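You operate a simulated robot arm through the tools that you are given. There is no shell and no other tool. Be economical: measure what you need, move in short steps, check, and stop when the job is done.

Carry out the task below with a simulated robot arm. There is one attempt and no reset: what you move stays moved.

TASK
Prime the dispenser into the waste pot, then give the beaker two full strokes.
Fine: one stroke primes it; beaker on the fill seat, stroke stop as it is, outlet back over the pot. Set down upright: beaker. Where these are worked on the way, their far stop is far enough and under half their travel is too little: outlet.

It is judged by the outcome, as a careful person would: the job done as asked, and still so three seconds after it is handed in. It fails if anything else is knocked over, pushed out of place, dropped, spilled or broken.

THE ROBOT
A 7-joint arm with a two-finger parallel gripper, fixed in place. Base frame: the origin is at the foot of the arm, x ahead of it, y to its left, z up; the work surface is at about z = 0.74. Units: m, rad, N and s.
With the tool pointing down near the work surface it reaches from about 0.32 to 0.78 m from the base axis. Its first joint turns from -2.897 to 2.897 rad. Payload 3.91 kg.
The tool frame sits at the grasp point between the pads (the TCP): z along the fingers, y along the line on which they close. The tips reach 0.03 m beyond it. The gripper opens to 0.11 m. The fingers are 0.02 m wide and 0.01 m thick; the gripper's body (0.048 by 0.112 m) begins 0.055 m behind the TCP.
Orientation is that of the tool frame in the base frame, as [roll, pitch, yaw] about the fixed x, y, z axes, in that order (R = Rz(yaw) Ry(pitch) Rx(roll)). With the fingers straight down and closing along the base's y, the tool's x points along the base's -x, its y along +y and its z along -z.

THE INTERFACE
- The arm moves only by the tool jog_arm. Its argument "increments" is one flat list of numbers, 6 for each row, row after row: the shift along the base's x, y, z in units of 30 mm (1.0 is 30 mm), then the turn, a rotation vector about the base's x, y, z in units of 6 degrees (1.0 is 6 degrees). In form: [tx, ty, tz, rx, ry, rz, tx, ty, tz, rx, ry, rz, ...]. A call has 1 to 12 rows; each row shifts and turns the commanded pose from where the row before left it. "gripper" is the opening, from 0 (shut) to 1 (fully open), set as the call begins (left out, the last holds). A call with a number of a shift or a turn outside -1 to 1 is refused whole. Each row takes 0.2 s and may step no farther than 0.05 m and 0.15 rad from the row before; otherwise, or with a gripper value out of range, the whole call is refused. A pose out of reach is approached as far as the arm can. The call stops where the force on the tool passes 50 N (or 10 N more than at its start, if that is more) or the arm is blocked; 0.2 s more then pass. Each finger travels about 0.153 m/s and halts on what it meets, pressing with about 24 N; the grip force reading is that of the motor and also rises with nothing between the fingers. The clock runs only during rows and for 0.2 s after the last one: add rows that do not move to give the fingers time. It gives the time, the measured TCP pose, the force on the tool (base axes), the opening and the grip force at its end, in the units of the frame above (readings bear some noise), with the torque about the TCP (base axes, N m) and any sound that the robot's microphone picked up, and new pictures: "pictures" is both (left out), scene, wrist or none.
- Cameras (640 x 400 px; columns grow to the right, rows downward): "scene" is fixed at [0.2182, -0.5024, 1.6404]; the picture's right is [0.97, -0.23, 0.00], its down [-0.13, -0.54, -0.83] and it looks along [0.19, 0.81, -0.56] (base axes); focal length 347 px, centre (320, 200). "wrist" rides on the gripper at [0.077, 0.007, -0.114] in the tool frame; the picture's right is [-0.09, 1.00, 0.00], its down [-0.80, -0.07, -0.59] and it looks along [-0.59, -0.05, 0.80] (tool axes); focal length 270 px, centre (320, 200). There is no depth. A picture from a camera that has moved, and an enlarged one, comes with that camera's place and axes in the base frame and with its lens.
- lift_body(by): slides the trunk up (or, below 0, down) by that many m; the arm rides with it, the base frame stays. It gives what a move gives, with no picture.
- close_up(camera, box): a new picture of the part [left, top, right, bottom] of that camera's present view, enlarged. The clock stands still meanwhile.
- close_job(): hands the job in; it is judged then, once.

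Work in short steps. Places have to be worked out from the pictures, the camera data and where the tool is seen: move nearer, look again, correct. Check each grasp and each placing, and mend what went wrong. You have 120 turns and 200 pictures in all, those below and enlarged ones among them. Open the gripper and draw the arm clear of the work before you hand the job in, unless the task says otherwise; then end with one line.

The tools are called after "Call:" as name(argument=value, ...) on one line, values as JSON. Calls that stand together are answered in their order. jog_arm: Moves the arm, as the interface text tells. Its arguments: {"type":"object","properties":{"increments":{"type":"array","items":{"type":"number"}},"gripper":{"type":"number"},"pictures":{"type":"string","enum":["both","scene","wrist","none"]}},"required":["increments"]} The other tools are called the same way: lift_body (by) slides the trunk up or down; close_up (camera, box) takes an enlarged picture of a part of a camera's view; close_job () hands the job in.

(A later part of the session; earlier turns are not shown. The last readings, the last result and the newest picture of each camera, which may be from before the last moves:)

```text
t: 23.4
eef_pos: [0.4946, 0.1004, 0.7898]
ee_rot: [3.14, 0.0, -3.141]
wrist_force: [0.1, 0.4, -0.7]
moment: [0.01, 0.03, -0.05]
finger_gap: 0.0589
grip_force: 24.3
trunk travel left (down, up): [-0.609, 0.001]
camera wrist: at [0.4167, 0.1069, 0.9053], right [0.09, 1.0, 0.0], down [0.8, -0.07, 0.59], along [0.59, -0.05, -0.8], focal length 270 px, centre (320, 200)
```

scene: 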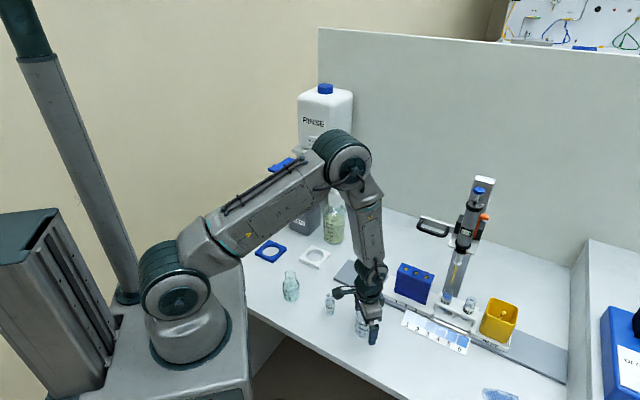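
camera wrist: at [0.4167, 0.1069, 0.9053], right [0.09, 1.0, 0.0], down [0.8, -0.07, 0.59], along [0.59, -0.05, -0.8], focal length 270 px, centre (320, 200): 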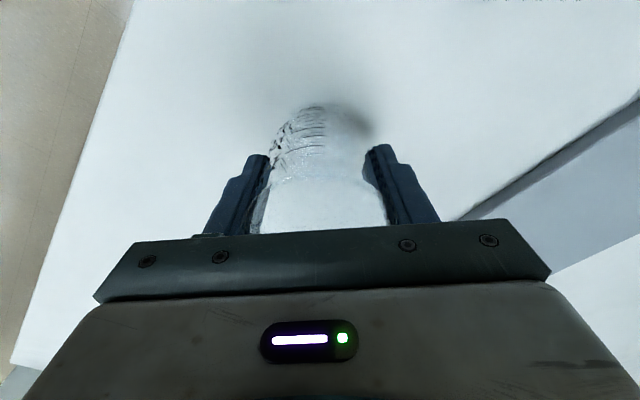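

Held (gap 0.0589). I lift it 0.16 m and carry it toward the seat.

Call:
jog_arm(increments=[0, 0, 0.5, 0, 0, 0, 0, 0, 0.9, 0, 0, 0, 0, 0, 1, 0, 0, 0, 0, 0, 1, 0, 0, 0, 0, 0, 1, 0, 0, 0, 0, 0, 1, 0, 0, 0])

Call:
jog_arm(increments=[-0.26, 0.8, 0, 0, 0, 0, -0.26, 1, 0, 0, 0, 0, -0.26, 1, 0, 0, 0, 0, -0.26, 1, 0, 0, 0, 0, -0.26, 1, 0, 0, 0, 0, -0.26, 1, 0, 0, 0, 0, -0.26, 1, 0, 0, 0, 0, -0.26, 1, 0, 0, 0, 0, -0.26, 1, 0, 0, 0, 0, -0.26, 1, 0, 0, 0, 0, 0, 0.7, 0, 0, 0, 0, 0, 0, 0, 0, 0, 0])

```text
t: 24.8
eef_pos: [0.4918, 0.0991, 0.9538]
ee_rot: [-3.142, 0.0, 3.141]
wrist_force: [0.5, -0.2, -0.1]
moment: [-0.01, 0.0, 0.02]
finger_gap: 0.0589
grip_force: 23.8
trunk travel left (down, up): [-0.609, 0.001]
camera wrist: at [0.4154, 0.1058, 1.0691], right [0.09, 1.0, 0.0], down [0.8, -0.07, 0.59], along [0.59, -0.05, -0.8], focal length 270 px, centre (320, 200)
```

scene: 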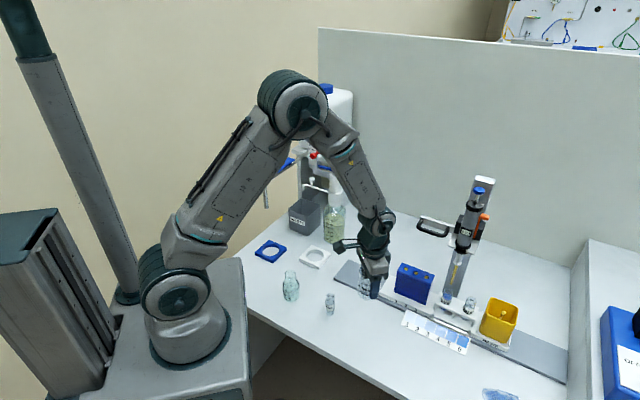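
wrist: 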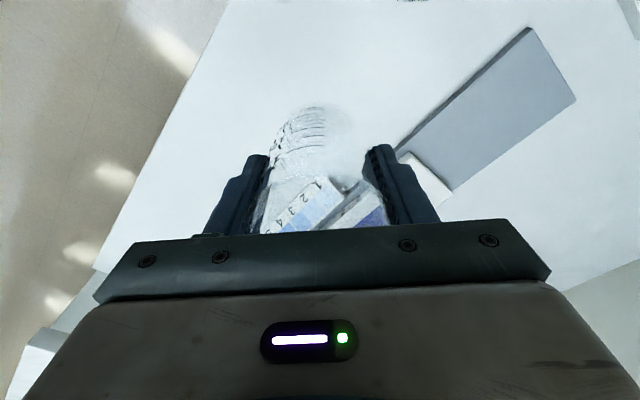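

```text
t: 27.4
eef_pos: [0.4146, 0.4146, 0.9545]
ee_rot: [-3.141, 0.001, -3.14]
wrist_force: [-0.7, -0.3, -0.2]
moment: [0.01, -0.04, 0.02]
finger_gap: 0.0589
grip_force: 24.1
trunk travel left (down, up): [-0.609, 0.001]
camera wrist: at [0.337, 0.4216, 1.0694], right [0.09, 1.0, 0.0], down [0.8, -0.07, 0.59], along [0.59, -0.05, -0.8], focal length 270 px, centre (320, 200)
```

scene: 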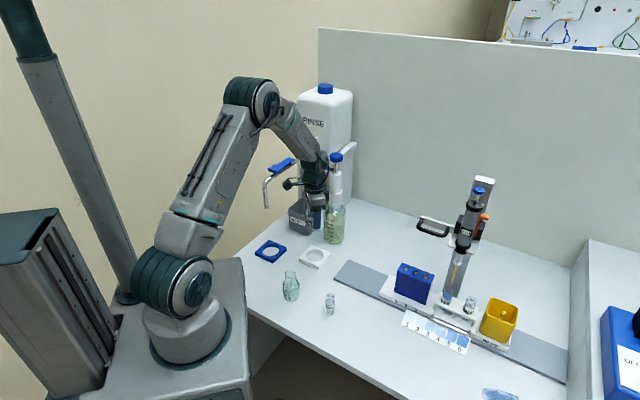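
wrist: 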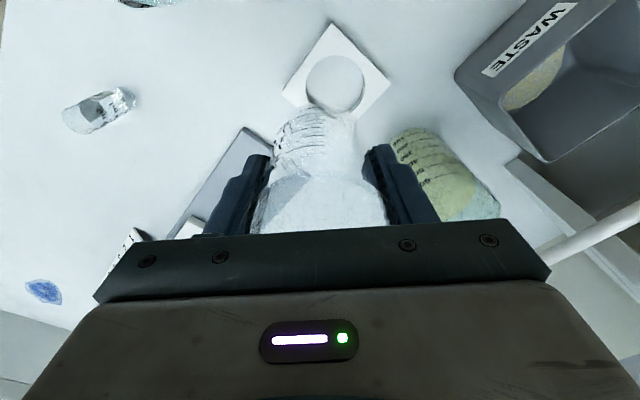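

The seat hole (≈0.064) is only a little bigger than the beaker (0.059), so I measure it precisely.

Call:
close_up(camera="wrist", box=[270, 20, 400, 110])

Call:
close_up(camera="scene", box=[280, 190, 350, 280])

```text
4.44 times, centred on (335, 65) of wrist
camera zoom: at [0.337, 0.4216, 1.0694], right [0.09, 1.0, 0.0], down [0.8, -0.07, 0.59], along [0.59, -0.05, -0.8], focal length 1201 px, centre (253, 800)
```

zoom: 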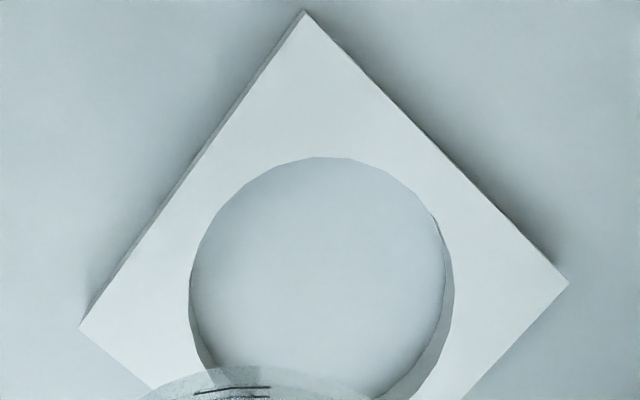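

```text
4.44 times, centred on (315, 235) of scene
camera zoom: at [0.2182, -0.5024, 1.6404], right [0.97, -0.23, 0.0], down [-0.13, -0.54, -0.83], along [0.19, 0.81, -0.56], focal length 1544 px, centre (342, 44)
```

zoom: 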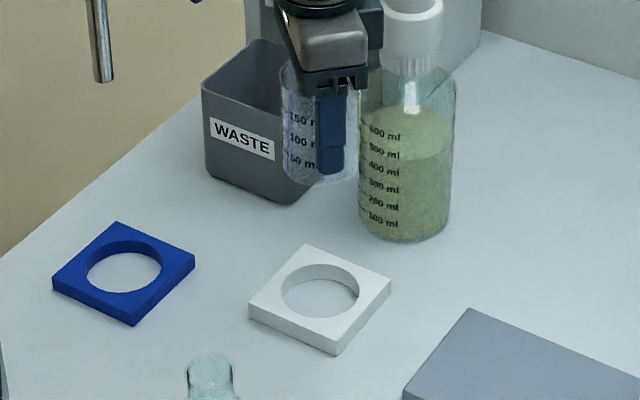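

Refined hole centre is (0.416, 0.432). I move there and lower to about 15 mm above the ring.

Call:
jog_arm(increments=[0.1, 0.58, 0, 0, 0, 0, 0, 0, -0.9, 0, 0, 0, 0, 0, -0.9, 0, 0, 0, 0, 0, -0.9, 0, 0, 0, 0, 0, -0.9, 0, 0, 0, 0, 0, -0.8, 0, 0, 0, 0, 0, 0, 0, 0, 0])

Call:
close_up(camera="scene", box=[285, 210, 345, 270])

Call:
close_up(camera="wrist", box=[220, 60, 420, 240])

```text
t: 29.0
eef_pos: [0.4192, 0.4322, 0.8189]
ee_rot: [3.14, -0.001, -3.141]
wrist_force: [0.6, -0.7, -0.4]
moment: [-0.05, -0.02, -0.01]
finger_gap: 0.059
grip_force: 24.2
trunk travel left (down, up): [-0.609, 0.001]
camera wrist: at [0.3414, 0.4392, 0.9343], right [0.09, 1.0, 0.0], down [0.8, -0.07, 0.59], along [0.59, -0.05, -0.8], focal length 270 px, centre (320, 200)
```

scene: 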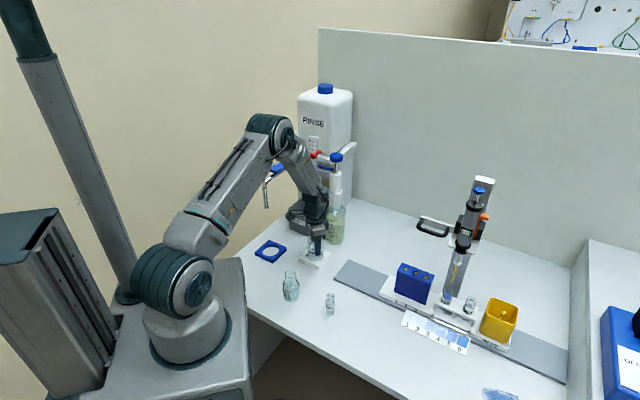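
wrist: 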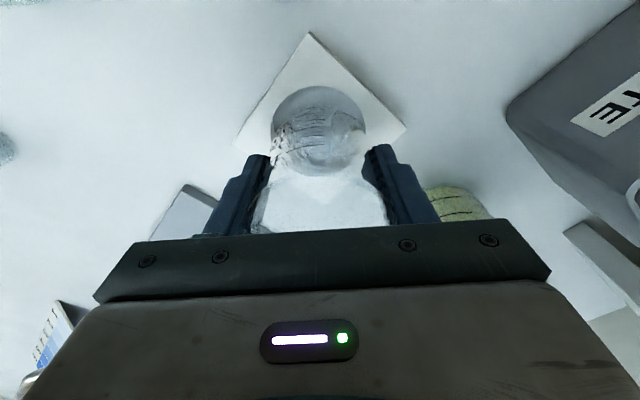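

```text
6.67 times, centred on (315, 240) of scene
camera zoom: at [0.2182, -0.5024, 1.6404], right [0.97, -0.23, 0.0], down [-0.13, -0.54, -0.83], along [0.19, 0.81, -0.56], focal length 2316 px, centre (353, -67)
```

zoom: 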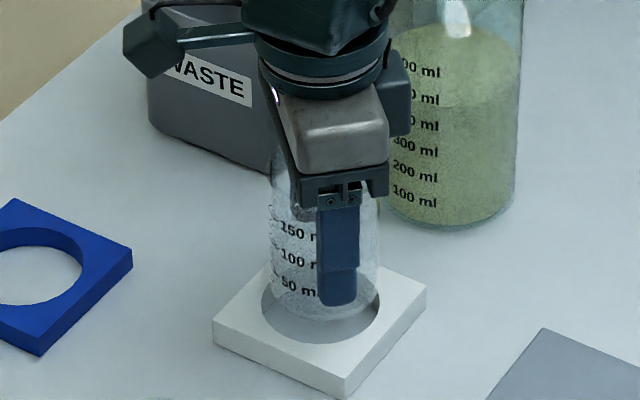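

```text
2.22 times, centred on (320, 150) of wrist
camera zoom: at [0.3414, 0.4392, 0.9343], right [0.09, 1.0, 0.0], down [0.8, -0.07, 0.59], along [0.59, -0.05, -0.8], focal length 601 px, centre (320, 311)
```

zoom: 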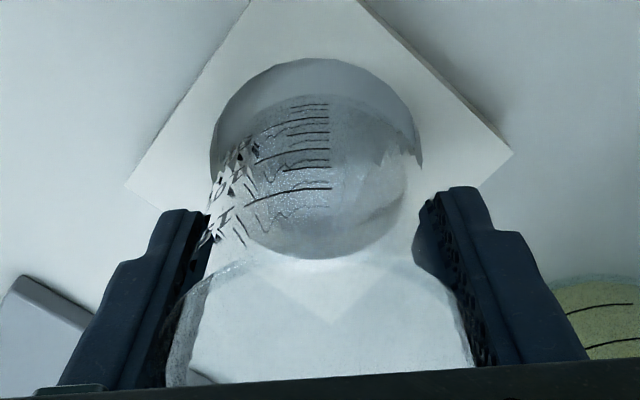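

Beaker base and hole agree to ~2 mm; I trim slightly and lower slowly into the seat.

Call:
jog_arm(increments=[0.03, -0.03, -0.2, 0, 0, 0, 0, 0, -0.2, 0, 0, 0, 0, 0, -0.2, 0, 0, 0, 0, 0, -0.1, 0, 0, 0, 0, 0, 0, 0, 0, 0], pictures="none")

Call:
close_up(camera="scene", box=[285, 210, 345, 270])

Call:
close_up(camera="wrist", box=[220, 60, 420, 240])

```text
t: 30.2
eef_pos: [0.4202, 0.4316, 0.7992]
ee_rot: [3.141, 0.0, -3.139]
wrist_force: [0.6, -0.6, 0.1]
moment: [0.0, 0.0, 0.02]
finger_gap: 0.059
grip_force: 23.9
trunk travel left (down, up): [-0.609, 0.001]
```

```text
6.67 times, centred on (315, 240) of scene
camera zoom: at [0.2182, -0.5024, 1.6404], right [0.97, -0.23, 0.0], down [-0.13, -0.54, -0.83], along [0.19, 0.81, -0.56], focal length 2316 px, centre (353, -67)
```

zoom: 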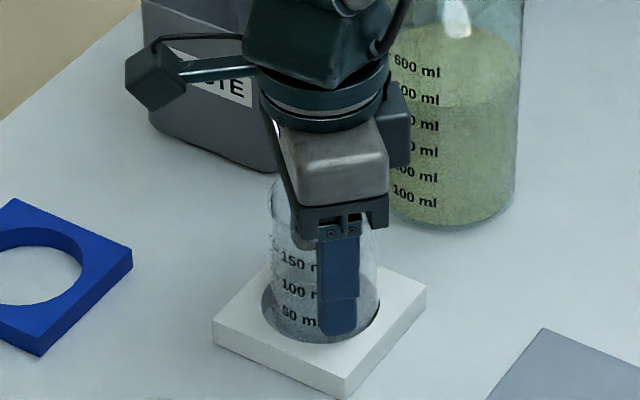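

```text
2.22 times, centred on (320, 150) of wrist
camera zoom: at [0.3412, 0.4382, 0.9141], right [0.09, 1.0, 0.0], down [0.8, -0.07, 0.59], along [0.59, -0.05, -0.8], focal length 601 px, centre (320, 311)
```

zoom: 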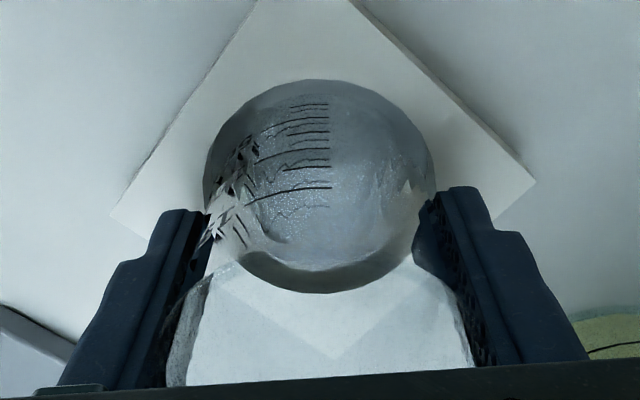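

Call:
jog_arm(increments=[0.02, 0, -0.1, 0, 0, 0, 0, 0, -0.1, 0, 0, 0, 0, 0, -0.07, 0, 0, 0, 0, 0, 0, 0, 0, 0], pictures="none")

Call:
close_up(camera="scene", box=[285, 210, 345, 270])

```text
t: 31.2
eef_pos: [0.4204, 0.4313, 0.7919]
ee_rot: [-3.141, -0.001, 3.141]
wrist_force: [0.3, 0.8, 1.5]
moment: [0.02, 0.0, -0.02]
finger_gap: 0.0593
grip_force: 23.8
trunk travel left (down, up): [-0.609, 0.001]
```

```text
6.67 times, centred on (315, 240) of scene
camera zoom: at [0.2182, -0.5024, 1.6404], right [0.97, -0.23, 0.0], down [-0.13, -0.54, -0.83], along [0.19, 0.81, -0.56], focal length 2316 px, centre (353, -67)
```

zoom: 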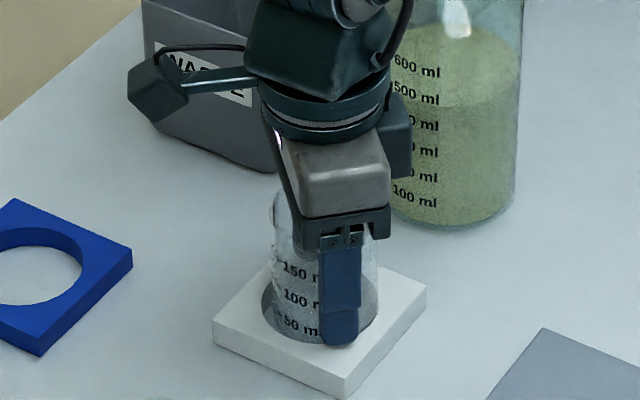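

Call:
jog_arm(increments=[0, 0, -0.06, 0, 0, 0, 0, 0, 0, 0, 0, 0], pictures="none")

```text
t: 31.8
eef_pos: [0.4199, 0.4323, 0.7905]
ee_rot: [3.139, 0.001, -3.142]
wrist_force: [-0.7, -1.6, 11.6]
moment: [-0.18, 0.01, -0.02]
finger_gap: 0.0589
grip_force: 23.7
trunk travel left (down, up): [-0.609, 0.001]
```

The base is down (11.6 N contact, z as when picked up). I open and rise straight up.

Call:
jog_arm(increments=[0, 0, 0, 0, 0, 0, 0, 0, 0, 0, 0, 0, 0, 0, 0.3, 0, 0, 0, 0, 0, 0.8, 0, 0, 0, 0, 0, 1, 0, 0, 0, 0, 0, 1, 0, 0, 0, 0, 0, 1, 0, 0, 0, 0, 0, 1, 0, 0, 0, 0, 0, 1, 0, 0, 0], gripper=0.8)

Call:
close_up(camera="scene", box=[285, 190, 355, 270])

```text
t: 33.8
eef_pos: [0.4207, 0.4319, 0.9751]
ee_rot: [-3.14, 0.0, -3.141]
wrist_force: [0.0, 1.1, 0.7]
moment: [0.04, 0.01, -0.02]
finger_gap: 0.088
grip_force: 0.1
trunk travel left (down, up): [-0.609, 0.001]
camera wrist: at [0.3425, 0.438, 1.0903], right [0.09, 1.0, 0.0], down [0.8, -0.07, 0.59], along [0.59, -0.05, -0.8], focal length 270 px, centre (320, 200)
```

scene: 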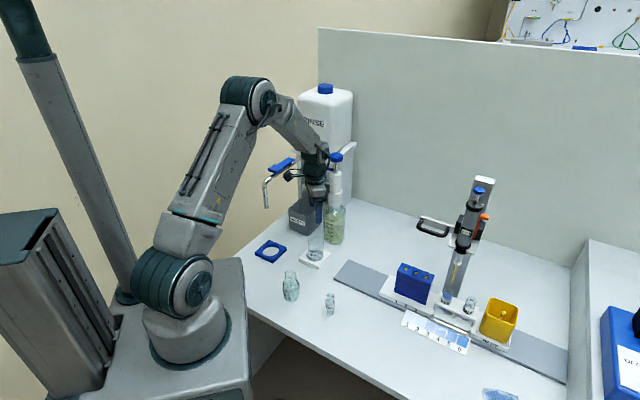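
wrist: 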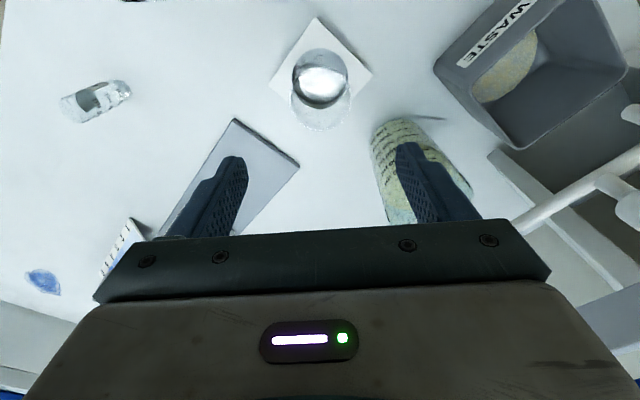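

```text
5.00 times, centred on (320, 230) of scene
camera zoom: at [0.2182, -0.5024, 1.6404], right [0.97, -0.23, 0.0], down [-0.13, -0.54, -0.83], along [0.19, 0.81, -0.56], focal length 1737 px, centre (320, 50)
```

zoom: 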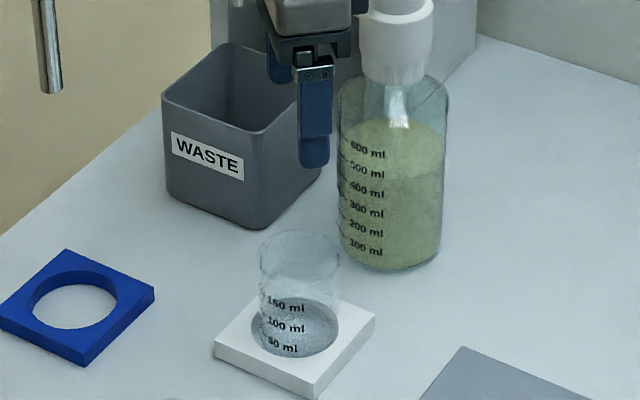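

The beaker is seated upright. The outlet knob sits under the scale bracket and beside the rinse lever, so I will approach it nearly horizontally from the robot's side; first I back up and yaw the tool by 57°.

Call:
jog_arm(increments=[-0.2, -0.1, 0.32, 0, 0, 0.95, -0.2, -0.1, 0.32, 0, 0, 0.95, -0.2, -0.1, 0.32, 0, 0, 0.95, -0.2, -0.1, 0.32, 0, 0, 0.95, -0.2, -0.1, 0.32, 0, 0, 0.95, -0.2, -0.1, 0.32, 0, 0, 0.95, -0.2, -0.1, 0.32, 0, 0, 0.95, -0.2, -0.1, 0.32, 0, 0, 0.95, -0.2, -0.1, 0.32, 0, 0, 0.95, -0.2, -0.1, 0.32, 0, 0, 0.95], gripper=0.5)

Call:
jog_arm(increments=[0, 0, 0, 0.839, -0.545, 0, 0, 0, 0, 0.839, -0.545, 0, 0, 0, 0, 0.839, -0.545, 0, 0, 0, 0, 0.839, -0.545, 0, 0, 0, 0, 0.839, -0.545, 0, 0, 0, 0, 0.839, -0.545, 0])

```text
t: 36.0
eef_pos: [0.3596, 0.4021, 1.0692]
ee_rot: [-3.141, 0.001, -2.143]
wrist_force: [1.1, 0.7, -0.9]
moment: [0.01, -0.04, 0.0]
finger_gap: 0.0548
grip_force: 0.0
trunk travel left (down, up): [-0.609, 0.001]
camera wrist: at [0.3114, 0.3411, 1.184], right [-0.79, 0.61, 0.0], down [0.49, 0.63, 0.59], along [0.37, 0.47, -0.8], focal length 270 px, centre (320, 200)
```

scene: 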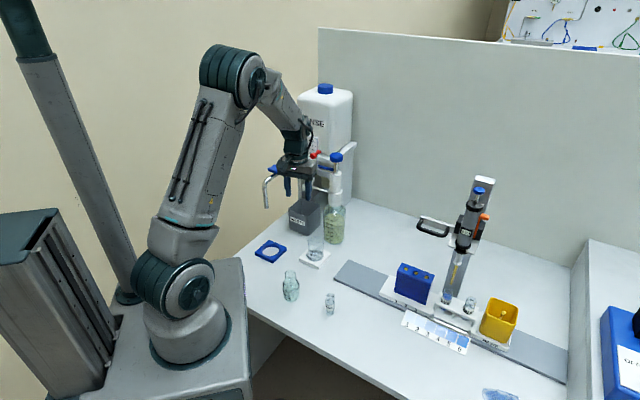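
wrist: 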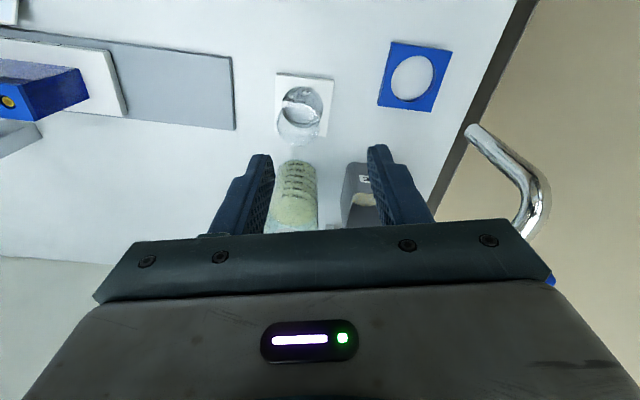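

```text
t: 37.4
eef_pos: [0.3591, 0.4032, 1.0687]
ee_rot: [3.142, 0.63, -2.144]
wrist_force: [0.4, 0.9, 0.3]
moment: [0.02, -0.03, -0.01]
finger_gap: 0.055
grip_force: 0.1
trunk travel left (down, up): [-0.609, 0.001]
camera wrist: at [0.2823, 0.2968, 1.1164], right [-0.8, 0.6, 0.05], down [0.22, 0.21, 0.95], along [0.56, 0.77, -0.3], focal length 270 px, centre (320, 200)
```

scene: 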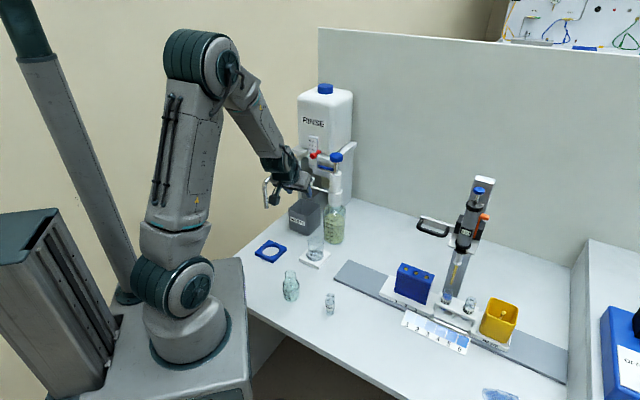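
wrist: 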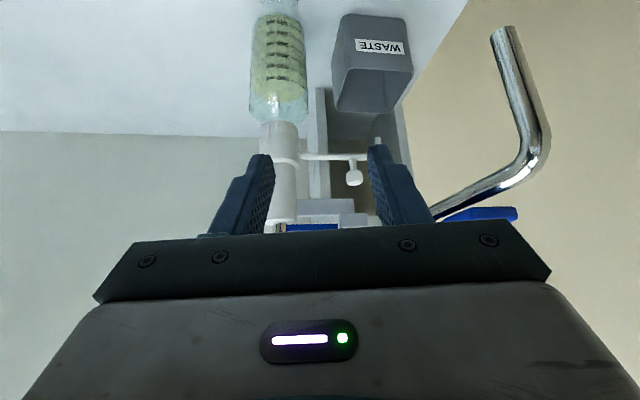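

Excellent view of the outlet knob. I zoom for a precise fix before tilting further.

Call:
close_up(camera="wrist", box=[260, 90, 460, 230])

Call:
close_up(camera="scene", box=[250, 130, 370, 220])

```text
2.86 times, centred on (360, 160) of wrist
camera zoom: at [0.2823, 0.2968, 1.1164], right [-0.8, 0.6, 0.05], down [0.22, 0.21, 0.95], along [0.56, 0.77, -0.3], focal length 772 px, centre (206, 314)
```

zoom: 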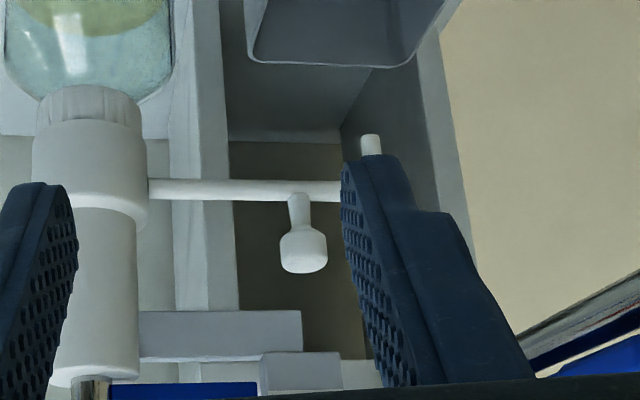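

```text
4.44 times, centred on (310, 175) of scene
camera zoom: at [0.2182, -0.5024, 1.6404], right [0.97, -0.23, 0.0], down [-0.13, -0.54, -0.83], along [0.19, 0.81, -0.56], focal length 1544 px, centre (364, 311)
```

zoom: 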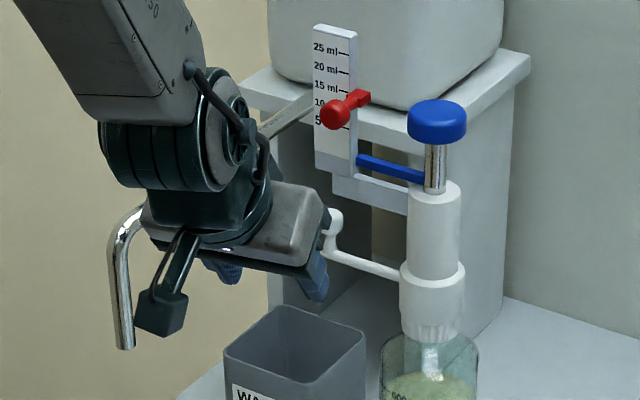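

Knob fixed at (0.449, 0.611, 0.972). I finish the tilt to about 25° below horizontal.

Call:
jog_arm(increments=[0, 0, 0, 0.839, -0.545, 0, 0, 0, 0, 0.839, -0.545, 0, 0, 0, 0, 0.839, -0.545, 0, 0, 0, 0, 0.839, -0.545, 0, 0, 0, 0, 0.7, -0.454, 0, 0, 0, 0, 0, 0, 0])

```text
t: 38.8
eef_pos: [0.3596, 0.4018, 1.0679]
ee_rot: [-3.14, 1.134, -2.144]
wrist_force: [-0.4, -0.2, 0.1]
moment: [-0.02, -0.01, 0.0]
finger_gap: 0.0551
grip_force: 0.0
trunk travel left (down, up): [-0.609, 0.001]
camera wrist: at [0.2793, 0.2905, 1.0478], right [-0.82, 0.57, 0.08], down [-0.05, -0.21, 0.98], along [0.58, 0.79, 0.2], focal length 270 px, centre (320, 200)
```

scene: 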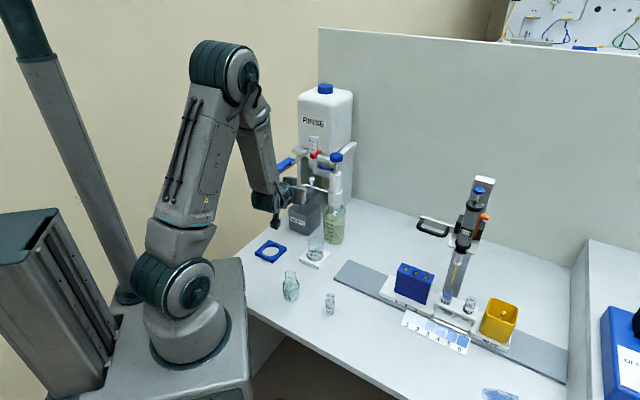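
wrist: 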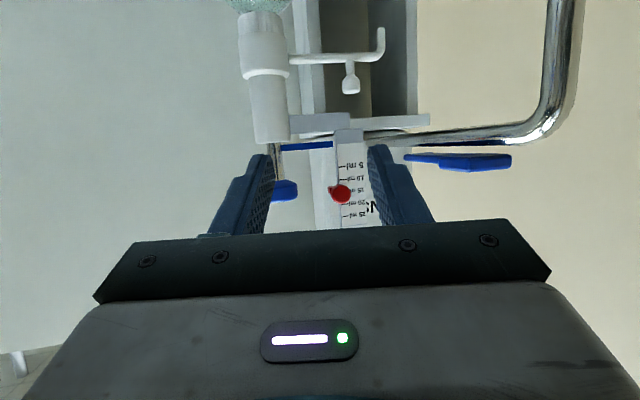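

The rinse pipe and lever pass just above, so I flatten the tool further (to ~10° below horizontal) and move to a staging point 0.10 m short of the knob.

Call:
jog_arm(increments=[0, 0, 0, 0.839, -0.545, 0, 0, 0, 0, 0.839, -0.545, 0, 0, 0, 0, 0.42, -0.272, 0, 0.2, 0.7, -0.43, 0, 0, 0, 0.2, 0.7, -0.43, 0, 0, 0, 0.2, 0.7, -0.43, 0, 0, 0, 0.2, 0.7, -0.43, 0, 0, 0, 0.2, 0.7, -0.43, 0, 0, 0, 0.18, 0.7, -0.42, 0, 0, 0, 0, 0, 0, 0, 0, 0])

Call:
close_up(camera="scene", box=[250, 130, 370, 220])

```text
t: 41.0
eef_pos: [0.3938, 0.5278, 0.9908]
ee_rot: [-3.139, 1.397, -2.145]
wrist_force: [-0.3, 0.6, 0.2]
moment: [-0.03, -0.01, -0.02]
finger_gap: 0.0547
grip_force: 0.1
trunk travel left (down, up): [-0.609, 0.001]
camera wrist: at [0.3196, 0.4253, 0.9363], right [-0.83, 0.56, 0.09], down [-0.18, -0.41, 0.89], along [0.53, 0.72, 0.44], focal length 270 px, centre (320, 200)
```

scene: 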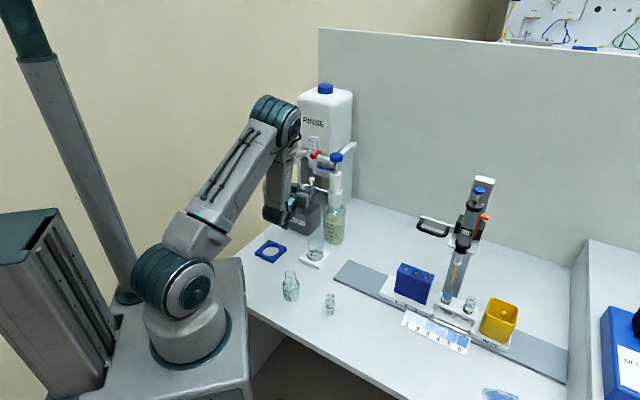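
wrist: 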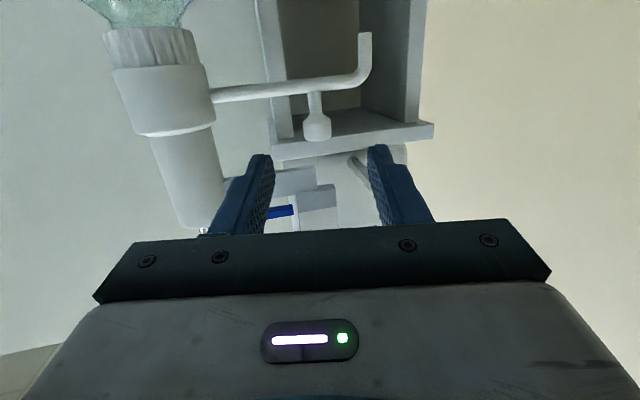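

```text
4.44 times, centred on (310, 175) of scene
camera zoom: at [0.2182, -0.5024, 1.6404], right [0.97, -0.23, 0.0], down [-0.13, -0.54, -0.83], along [0.19, 0.81, -0.56], focal length 1544 px, centre (364, 311)
```

zoom: 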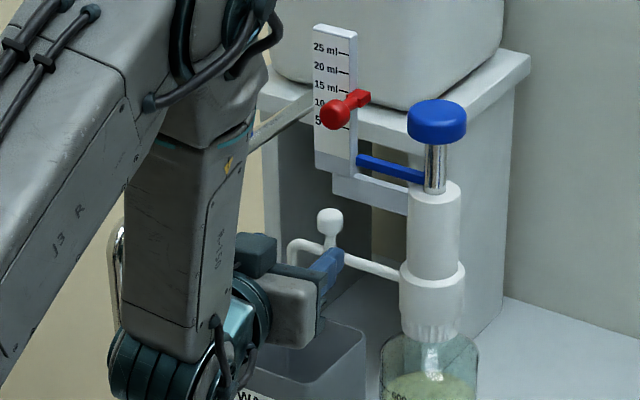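

Knob is centred between the fingers laterally. I advance along the tool axis three quarters of the way and check.

Call:
jog_arm(increments=[0.46, 0.69, -0.14, 0, 0, 0, 0.46, 0.69, -0.14, 0, 0, 0, 0.46, 0.69, -0.12, 0, 0, 0, 0, 0, 0, 0, 0, 0], pictures="wrist")

Call:
close_up(camera="scene", box=[280, 150, 360, 210])

```text
t: 42.0
eef_pos: [0.4358, 0.591, 0.9797]
ee_rot: [-3.139, 1.396, -2.144]
wrist_force: [-0.1, -0.8, 0.9]
moment: [-0.04, 0.02, 0.01]
finger_gap: 0.0552
grip_force: 0.0
trunk travel left (down, up): [-0.609, 0.001]
camera wrist: at [0.3613, 0.4889, 0.9237], right [-0.83, 0.56, 0.09], down [-0.18, -0.41, 0.89], along [0.53, 0.72, 0.44], focal length 270 px, centre (320, 200)
```

wrist: 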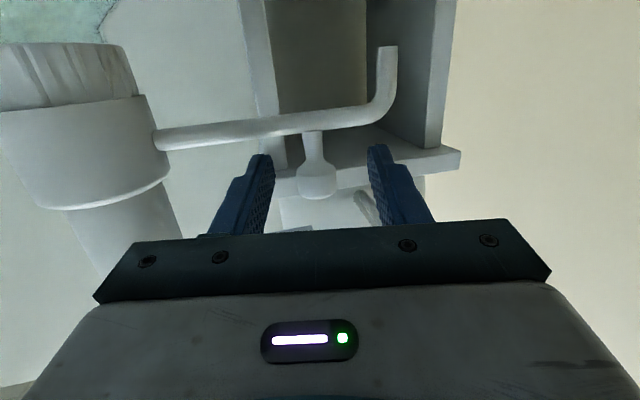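

```text
6.67 times, centred on (320, 180) of scene
camera zoom: at [0.2182, -0.5024, 1.6404], right [0.97, -0.23, 0.0], down [-0.13, -0.54, -0.83], along [0.19, 0.81, -0.56], focal length 2316 px, centre (320, 333)
```

zoom: 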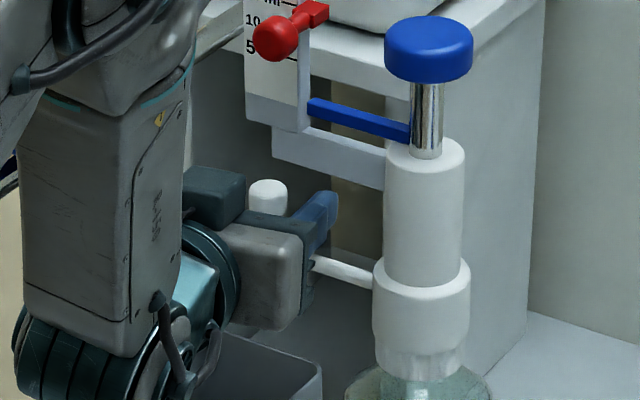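

Call:
jog_arm(increments=[0.43, 0.65, -0.15, 0, 0, 0, 0, 0, 0, 0, 0, 0], pictures="wrist")

Call:
close_up(camera="scene", box=[280, 150, 360, 210])

```text
t: 42.6
eef_pos: [0.4488, 0.6089, 0.9747]
ee_rot: [-3.139, 1.396, -2.142]
wrist_force: [0.3, -0.4, 0.1]
moment: [0.03, 0.01, 0.01]
finger_gap: 0.0548
grip_force: 0.1
trunk travel left (down, up): [-0.609, 0.001]
camera wrist: at [0.3743, 0.5078, 0.9193], right [-0.83, 0.55, 0.09], down [-0.18, -0.41, 0.89], along [0.53, 0.72, 0.44], focal length 270 px, centre (320, 200)
```

wrist: 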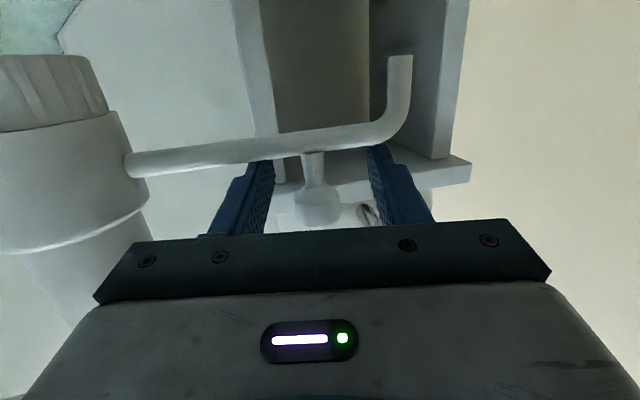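

```text
6.67 times, centred on (320, 180) of scene
camera zoom: at [0.2182, -0.5024, 1.6404], right [0.97, -0.23, 0.0], down [-0.13, -0.54, -0.83], along [0.19, 0.81, -0.56], focal length 2316 px, centre (320, 333)
```

zoom: 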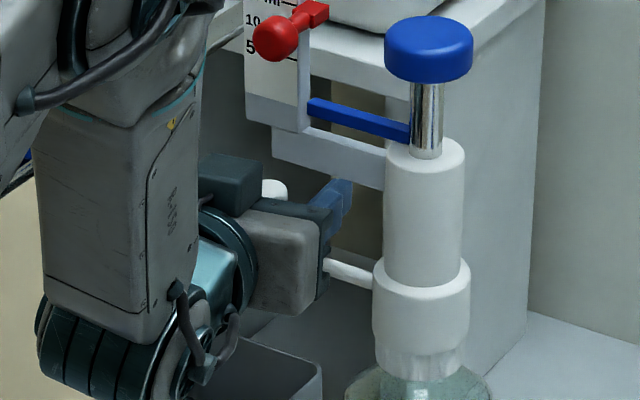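

The knob is between the pads. I close on it.

Call:
jog_arm(increments=[0, 0, 0, 0, 0, 0, 0, 0, 0, 0, 0, 0, 0, 0, 0, 0, 0, 0], gripper=0.12, pictures="wrist")

```text
t: 43.4
eef_pos: [0.4505, 0.6094, 0.9743]
ee_rot: [-3.141, 1.397, -2.146]
wrist_force: [3.6, -1.8, -0.8]
moment: [0.03, -0.03, 0.06]
finger_gap: 0.0207
grip_force: 45.0
trunk travel left (down, up): [-0.609, 0.001]
camera wrist: at [0.3752, 0.507, 0.9191], right [-0.83, 0.56, 0.09], down [-0.18, -0.41, 0.89], along [0.53, 0.72, 0.44], focal length 270 px, centre (320, 200)
```

wrist: 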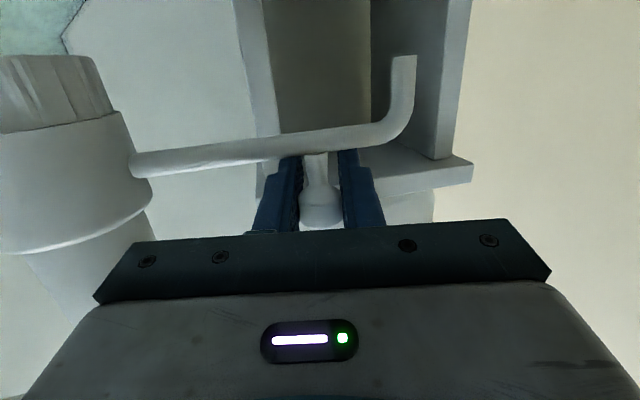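

Gripped (gap 0.0207). I start sweeping the outlet anticlockwise about the pump axis with two 10° arc steps and check the forces.

Call:
jog_arm(increments=[-0.413, -0.43, 0, 0, 0, 0, -0.337, -0.497, 0, 0, 0, 0, 0, 0, 0, 0, 0, 0], pictures="wrist")

Call:
close_up(camera="scene", box=[270, 150, 370, 250])

```text
t: 44.2
eef_pos: [0.4291, 0.5788, 0.9743]
ee_rot: [-3.142, 1.396, -2.149]
wrist_force: [12.2, -3.9, 1.9]
moment: [-0.17, 0.08, 0.21]
finger_gap: 0.0208
grip_force: 44.7
trunk travel left (down, up): [-0.609, 0.001]
camera wrist: at [0.3539, 0.477, 0.9192], right [-0.82, 0.56, 0.09], down [-0.19, -0.41, 0.89], along [0.53, 0.72, 0.44], focal length 270 px, centre (320, 200)
```

wrist: 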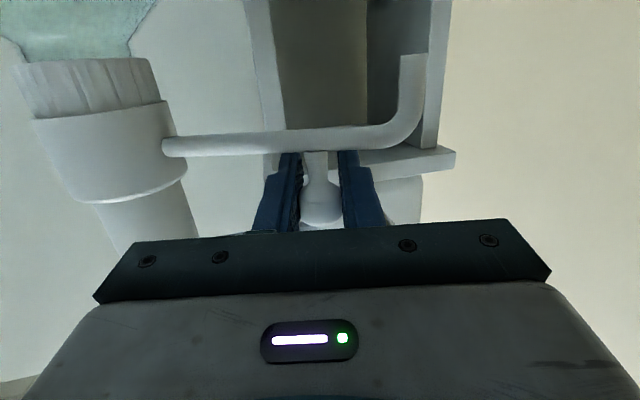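

```text
4.00 times, centred on (320, 200) of scene
camera zoom: at [0.2182, -0.5024, 1.6404], right [0.97, -0.23, 0.0], down [-0.13, -0.54, -0.83], along [0.19, 0.81, -0.56], focal length 1389 px, centre (320, 200)
```

zoom: 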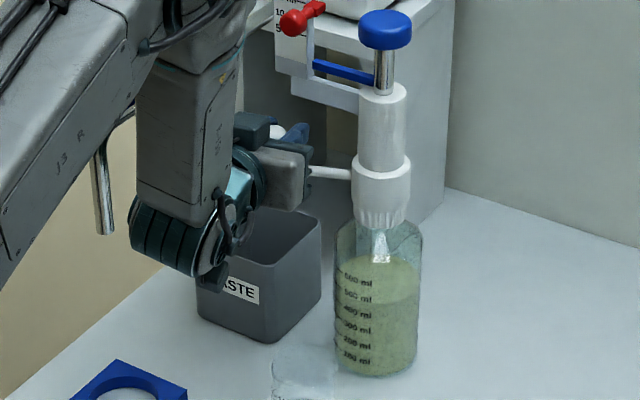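

The outlet turns with the knob; a 12 N inward pull says my arc is a few mm too wide, so I trim it inward and go on 20°.

Call:
jog_arm(increments=[-0.16, -0.57, 0, 0, 0, 0, -0.08, -0.59, 0, 0, 0, 0, 0, 0, 0, 0, 0, 0], pictures="none")

```text
t: 45.0
eef_pos: [0.4195, 0.5473, 0.9743]
ee_rot: [3.141, 1.397, -2.147]
wrist_force: [9.0, 1.0, 0.8]
moment: [0.01, 0.01, 0.21]
finger_gap: 0.0206
grip_force: 45.2
trunk travel left (down, up): [-0.609, 0.001]
```

Call:
jog_arm(increments=[0.02, -0.6, 0, 0, 0, 0, 0.1, -0.6, 0, 0, 0, 0, 0, 0, 0, 0, 0, 0], pictures="wrist")

Call:
close_up(camera="scene", box=[270, 160, 370, 260])

```text
t: 45.8
eef_pos: [0.4183, 0.5114, 0.9748]
ee_rot: [3.14, 1.394, -2.143]
wrist_force: [-16.7, -0.1, 2.5]
moment: [0.17, -0.06, 0.31]
finger_gap: 0.021
grip_force: 45.0
trunk travel left (down, up): [-0.609, 0.001]
camera wrist: at [0.3445, 0.4084, 0.9194], right [-0.83, 0.55, 0.09], down [-0.18, -0.41, 0.89], along [0.53, 0.72, 0.44], focal length 270 px, centre (320, 200)
```

wrist: 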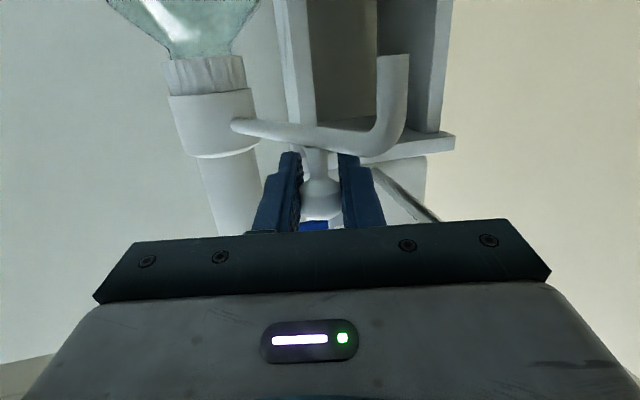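

```text
4.00 times, centred on (320, 210) of scene
camera zoom: at [0.2182, -0.5024, 1.6404], right [0.97, -0.23, 0.0], down [-0.13, -0.54, -0.83], along [0.19, 0.81, -0.56], focal length 1389 px, centre (320, 160)
```

zoom: 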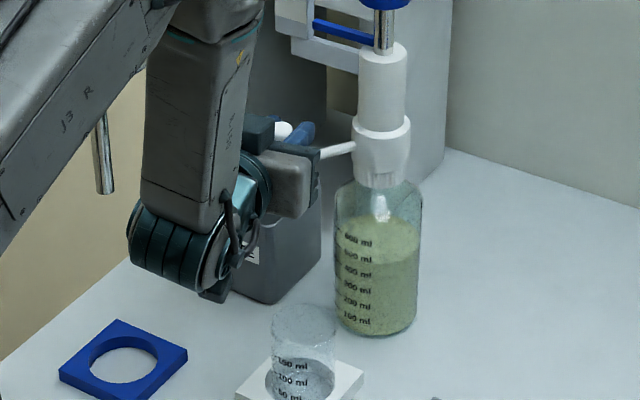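

Now slightly too far inward; I correct the arc and continue 20°.

Call:
jog_arm(increments=[0.09, -0.62, 0, 0, 0, 0, 0.25, -0.53, 0, 0, 0, 0, 0, 0, 0, 0, 0, 0], pictures="none")

```text
t: 46.6
eef_pos: [0.4362, 0.4732, 0.975]
ee_rot: [-3.128, 1.401, -2.14]
wrist_force: [6.4, 2.3, 7.7]
moment: [0.04, -0.12, -0.11]
finger_gap: 0.0208
grip_force: 45.1
trunk travel left (down, up): [-0.609, 0.001]
```

The pose jumped a little; I look before continuing.

Call:
jog_arm(increments=[0, 0, 0, 0, 0, 0], pictures="both")

Call:
close_up(camera="scene", box=[270, 160, 370, 260])

```text
t: 47.0
eef_pos: [0.4353, 0.4759, 0.9743]
ee_rot: [-3.133, 1.401, -2.142]
wrist_force: [10.7, 5.2, 12.5]
moment: [-0.11, -0.06, -0.07]
finger_gap: 0.0203
grip_force: 45.3
trunk travel left (down, up): [-0.609, 0.001]
camera wrist: at [0.3603, 0.3743, 0.9189], right [-0.83, 0.56, 0.09], down [-0.19, -0.41, 0.89], along [0.53, 0.72, 0.45], focal length 270 px, centre (320, 200)
```

scene: 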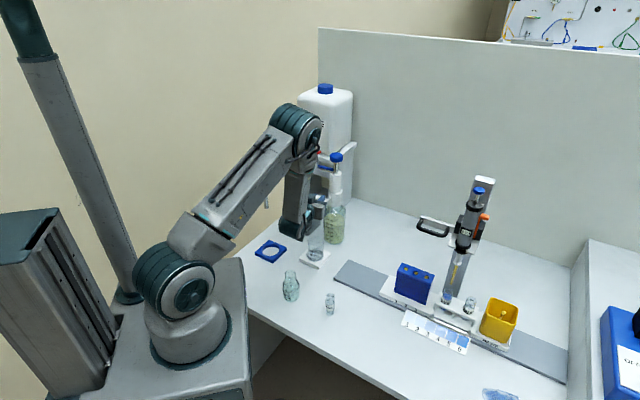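
wrist: 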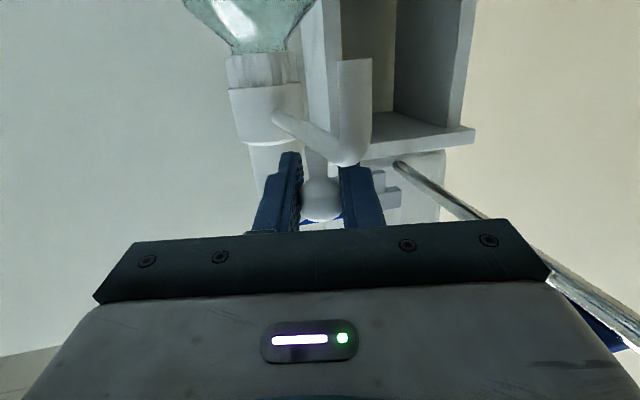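

```text
4.00 times, centred on (320, 210) of scene
camera zoom: at [0.2182, -0.5024, 1.6404], right [0.97, -0.23, 0.0], down [-0.13, -0.54, -0.83], along [0.19, 0.81, -0.56], focal length 1389 px, centre (320, 160)
```

zoom: 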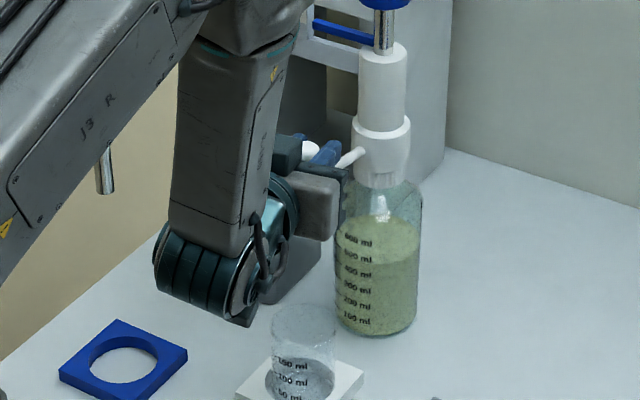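

The outlet is at about 214°, and there is an upward contact force, probably pipe bend against the fingers' underside. I open slightly, rise 5 mm, and regrip.

Call:
jog_arm(increments=[0, 0, 0, 0, 0, 0, 0, 0, 0.15, 0, 0, 0, 0, 0, 0, 0, 0, 0], gripper=0.35, pictures="wrist")

Call:
close_up(camera="wrist", box=[220, 50, 420, 240])

```text
t: 47.8
eef_pos: [0.4355, 0.4755, 0.9791]
ee_rot: [-3.14, 1.394, -2.145]
wrist_force: [-0.6, 0.1, 1.4]
moment: [-0.01, -0.01, -0.02]
finger_gap: 0.0386
grip_force: 0.0
trunk travel left (down, up): [-0.609, 0.001]
camera wrist: at [0.3588, 0.3734, 0.9227], right [-0.83, 0.56, 0.09], down [-0.18, -0.41, 0.89], along [0.53, 0.72, 0.44], focal length 270 px, centre (320, 200)
```

wrist: 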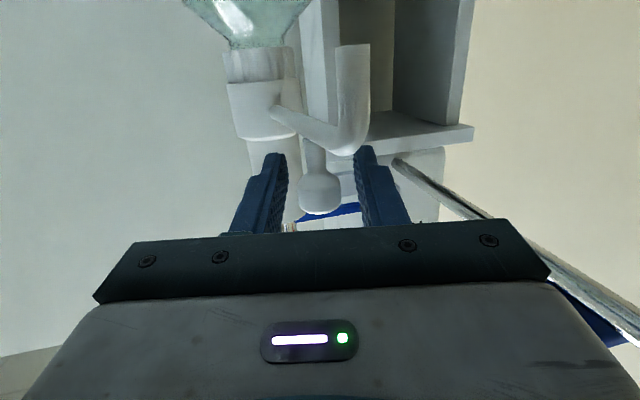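

```text
2.11 times, centred on (320, 145) of wrist
camera zoom: at [0.3588, 0.3734, 0.9227], right [-0.83, 0.56, 0.09], down [-0.18, -0.41, 0.89], along [0.53, 0.72, 0.44], focal length 569 px, centre (320, 316)
```

zoom: 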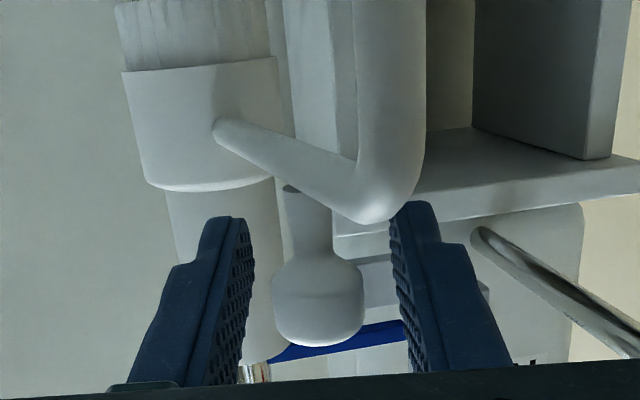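

Contact force is gone. I cage the knob loosely and push it on around with the finger.

Call:
jog_arm(increments=[0, 0, 0, 0, 0, 0, 0.18, -0.23, 0, 0, 0, 0, 0.2, -0.22, 0, 0, 0, 0, 0, 0, 0, 0, 0, 0], gripper=0.235, pictures="wrist")

Call:
close_up(camera="scene", box=[270, 160, 370, 260])

```text
t: 48.8
eef_pos: [0.446, 0.4626, 0.9794]
ee_rot: [-3.136, 1.397, -2.145]
wrist_force: [-0.1, 0.4, -0.2]
moment: [0.0, -0.02, -0.02]
finger_gap: 0.026
grip_force: 0.1
trunk travel left (down, up): [-0.609, 0.001]
camera wrist: at [0.3706, 0.3599, 0.9235], right [-0.83, 0.56, 0.09], down [-0.18, -0.41, 0.89], along [0.53, 0.72, 0.44], focal length 270 px, centre (320, 200)
```

wrist: 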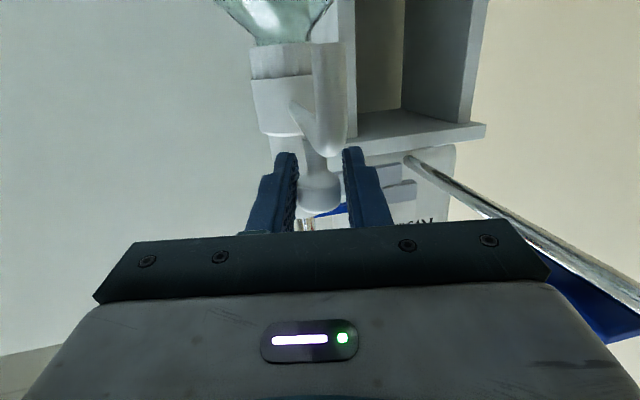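

```text
4.00 times, centred on (320, 210) of scene
camera zoom: at [0.2182, -0.5024, 1.6404], right [0.97, -0.23, 0.0], down [-0.13, -0.54, -0.83], along [0.19, 0.81, -0.56], focal length 1389 px, centre (320, 160)
```

zoom: 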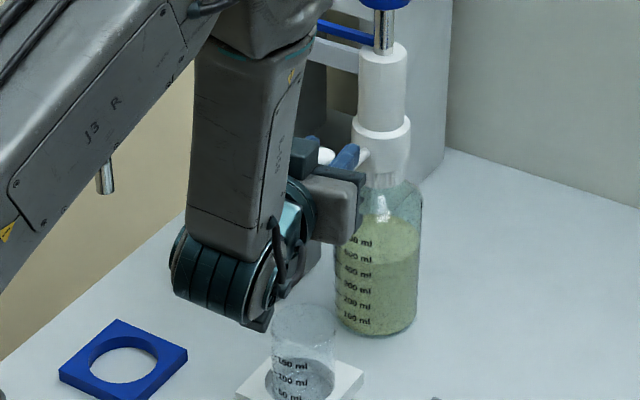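

Call:
jog_arm(increments=[0.1, -0.1, 0, 0, 0, 0, 0.1, -0.1, 0, 0, 0, 0, 0, 0, 0, 0, 0, 0], pictures="wrist")

```text
t: 49.6
eef_pos: [0.4506, 0.458, 0.9787]
ee_rot: [-3.137, 1.395, -2.14]
wrist_force: [-6.9, 8.0, 2.1]
moment: [0.0, 0.07, -0.04]
finger_gap: 0.031
grip_force: 5.4
trunk travel left (down, up): [-0.609, 0.001]
camera wrist: at [0.3757, 0.3556, 0.9236], right [-0.83, 0.55, 0.09], down [-0.18, -0.41, 0.89], along [0.53, 0.72, 0.44], focal length 270 px, centre (320, 200)
```

wrist: 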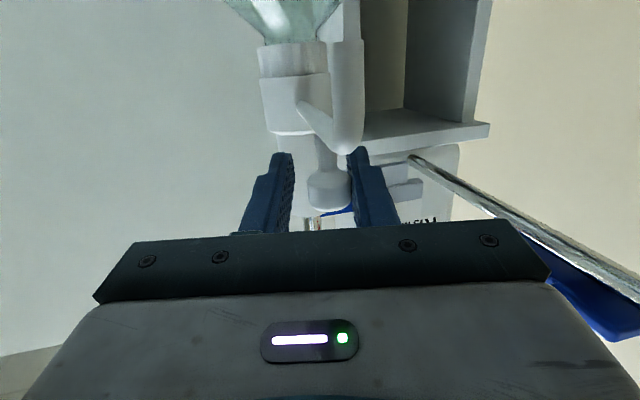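

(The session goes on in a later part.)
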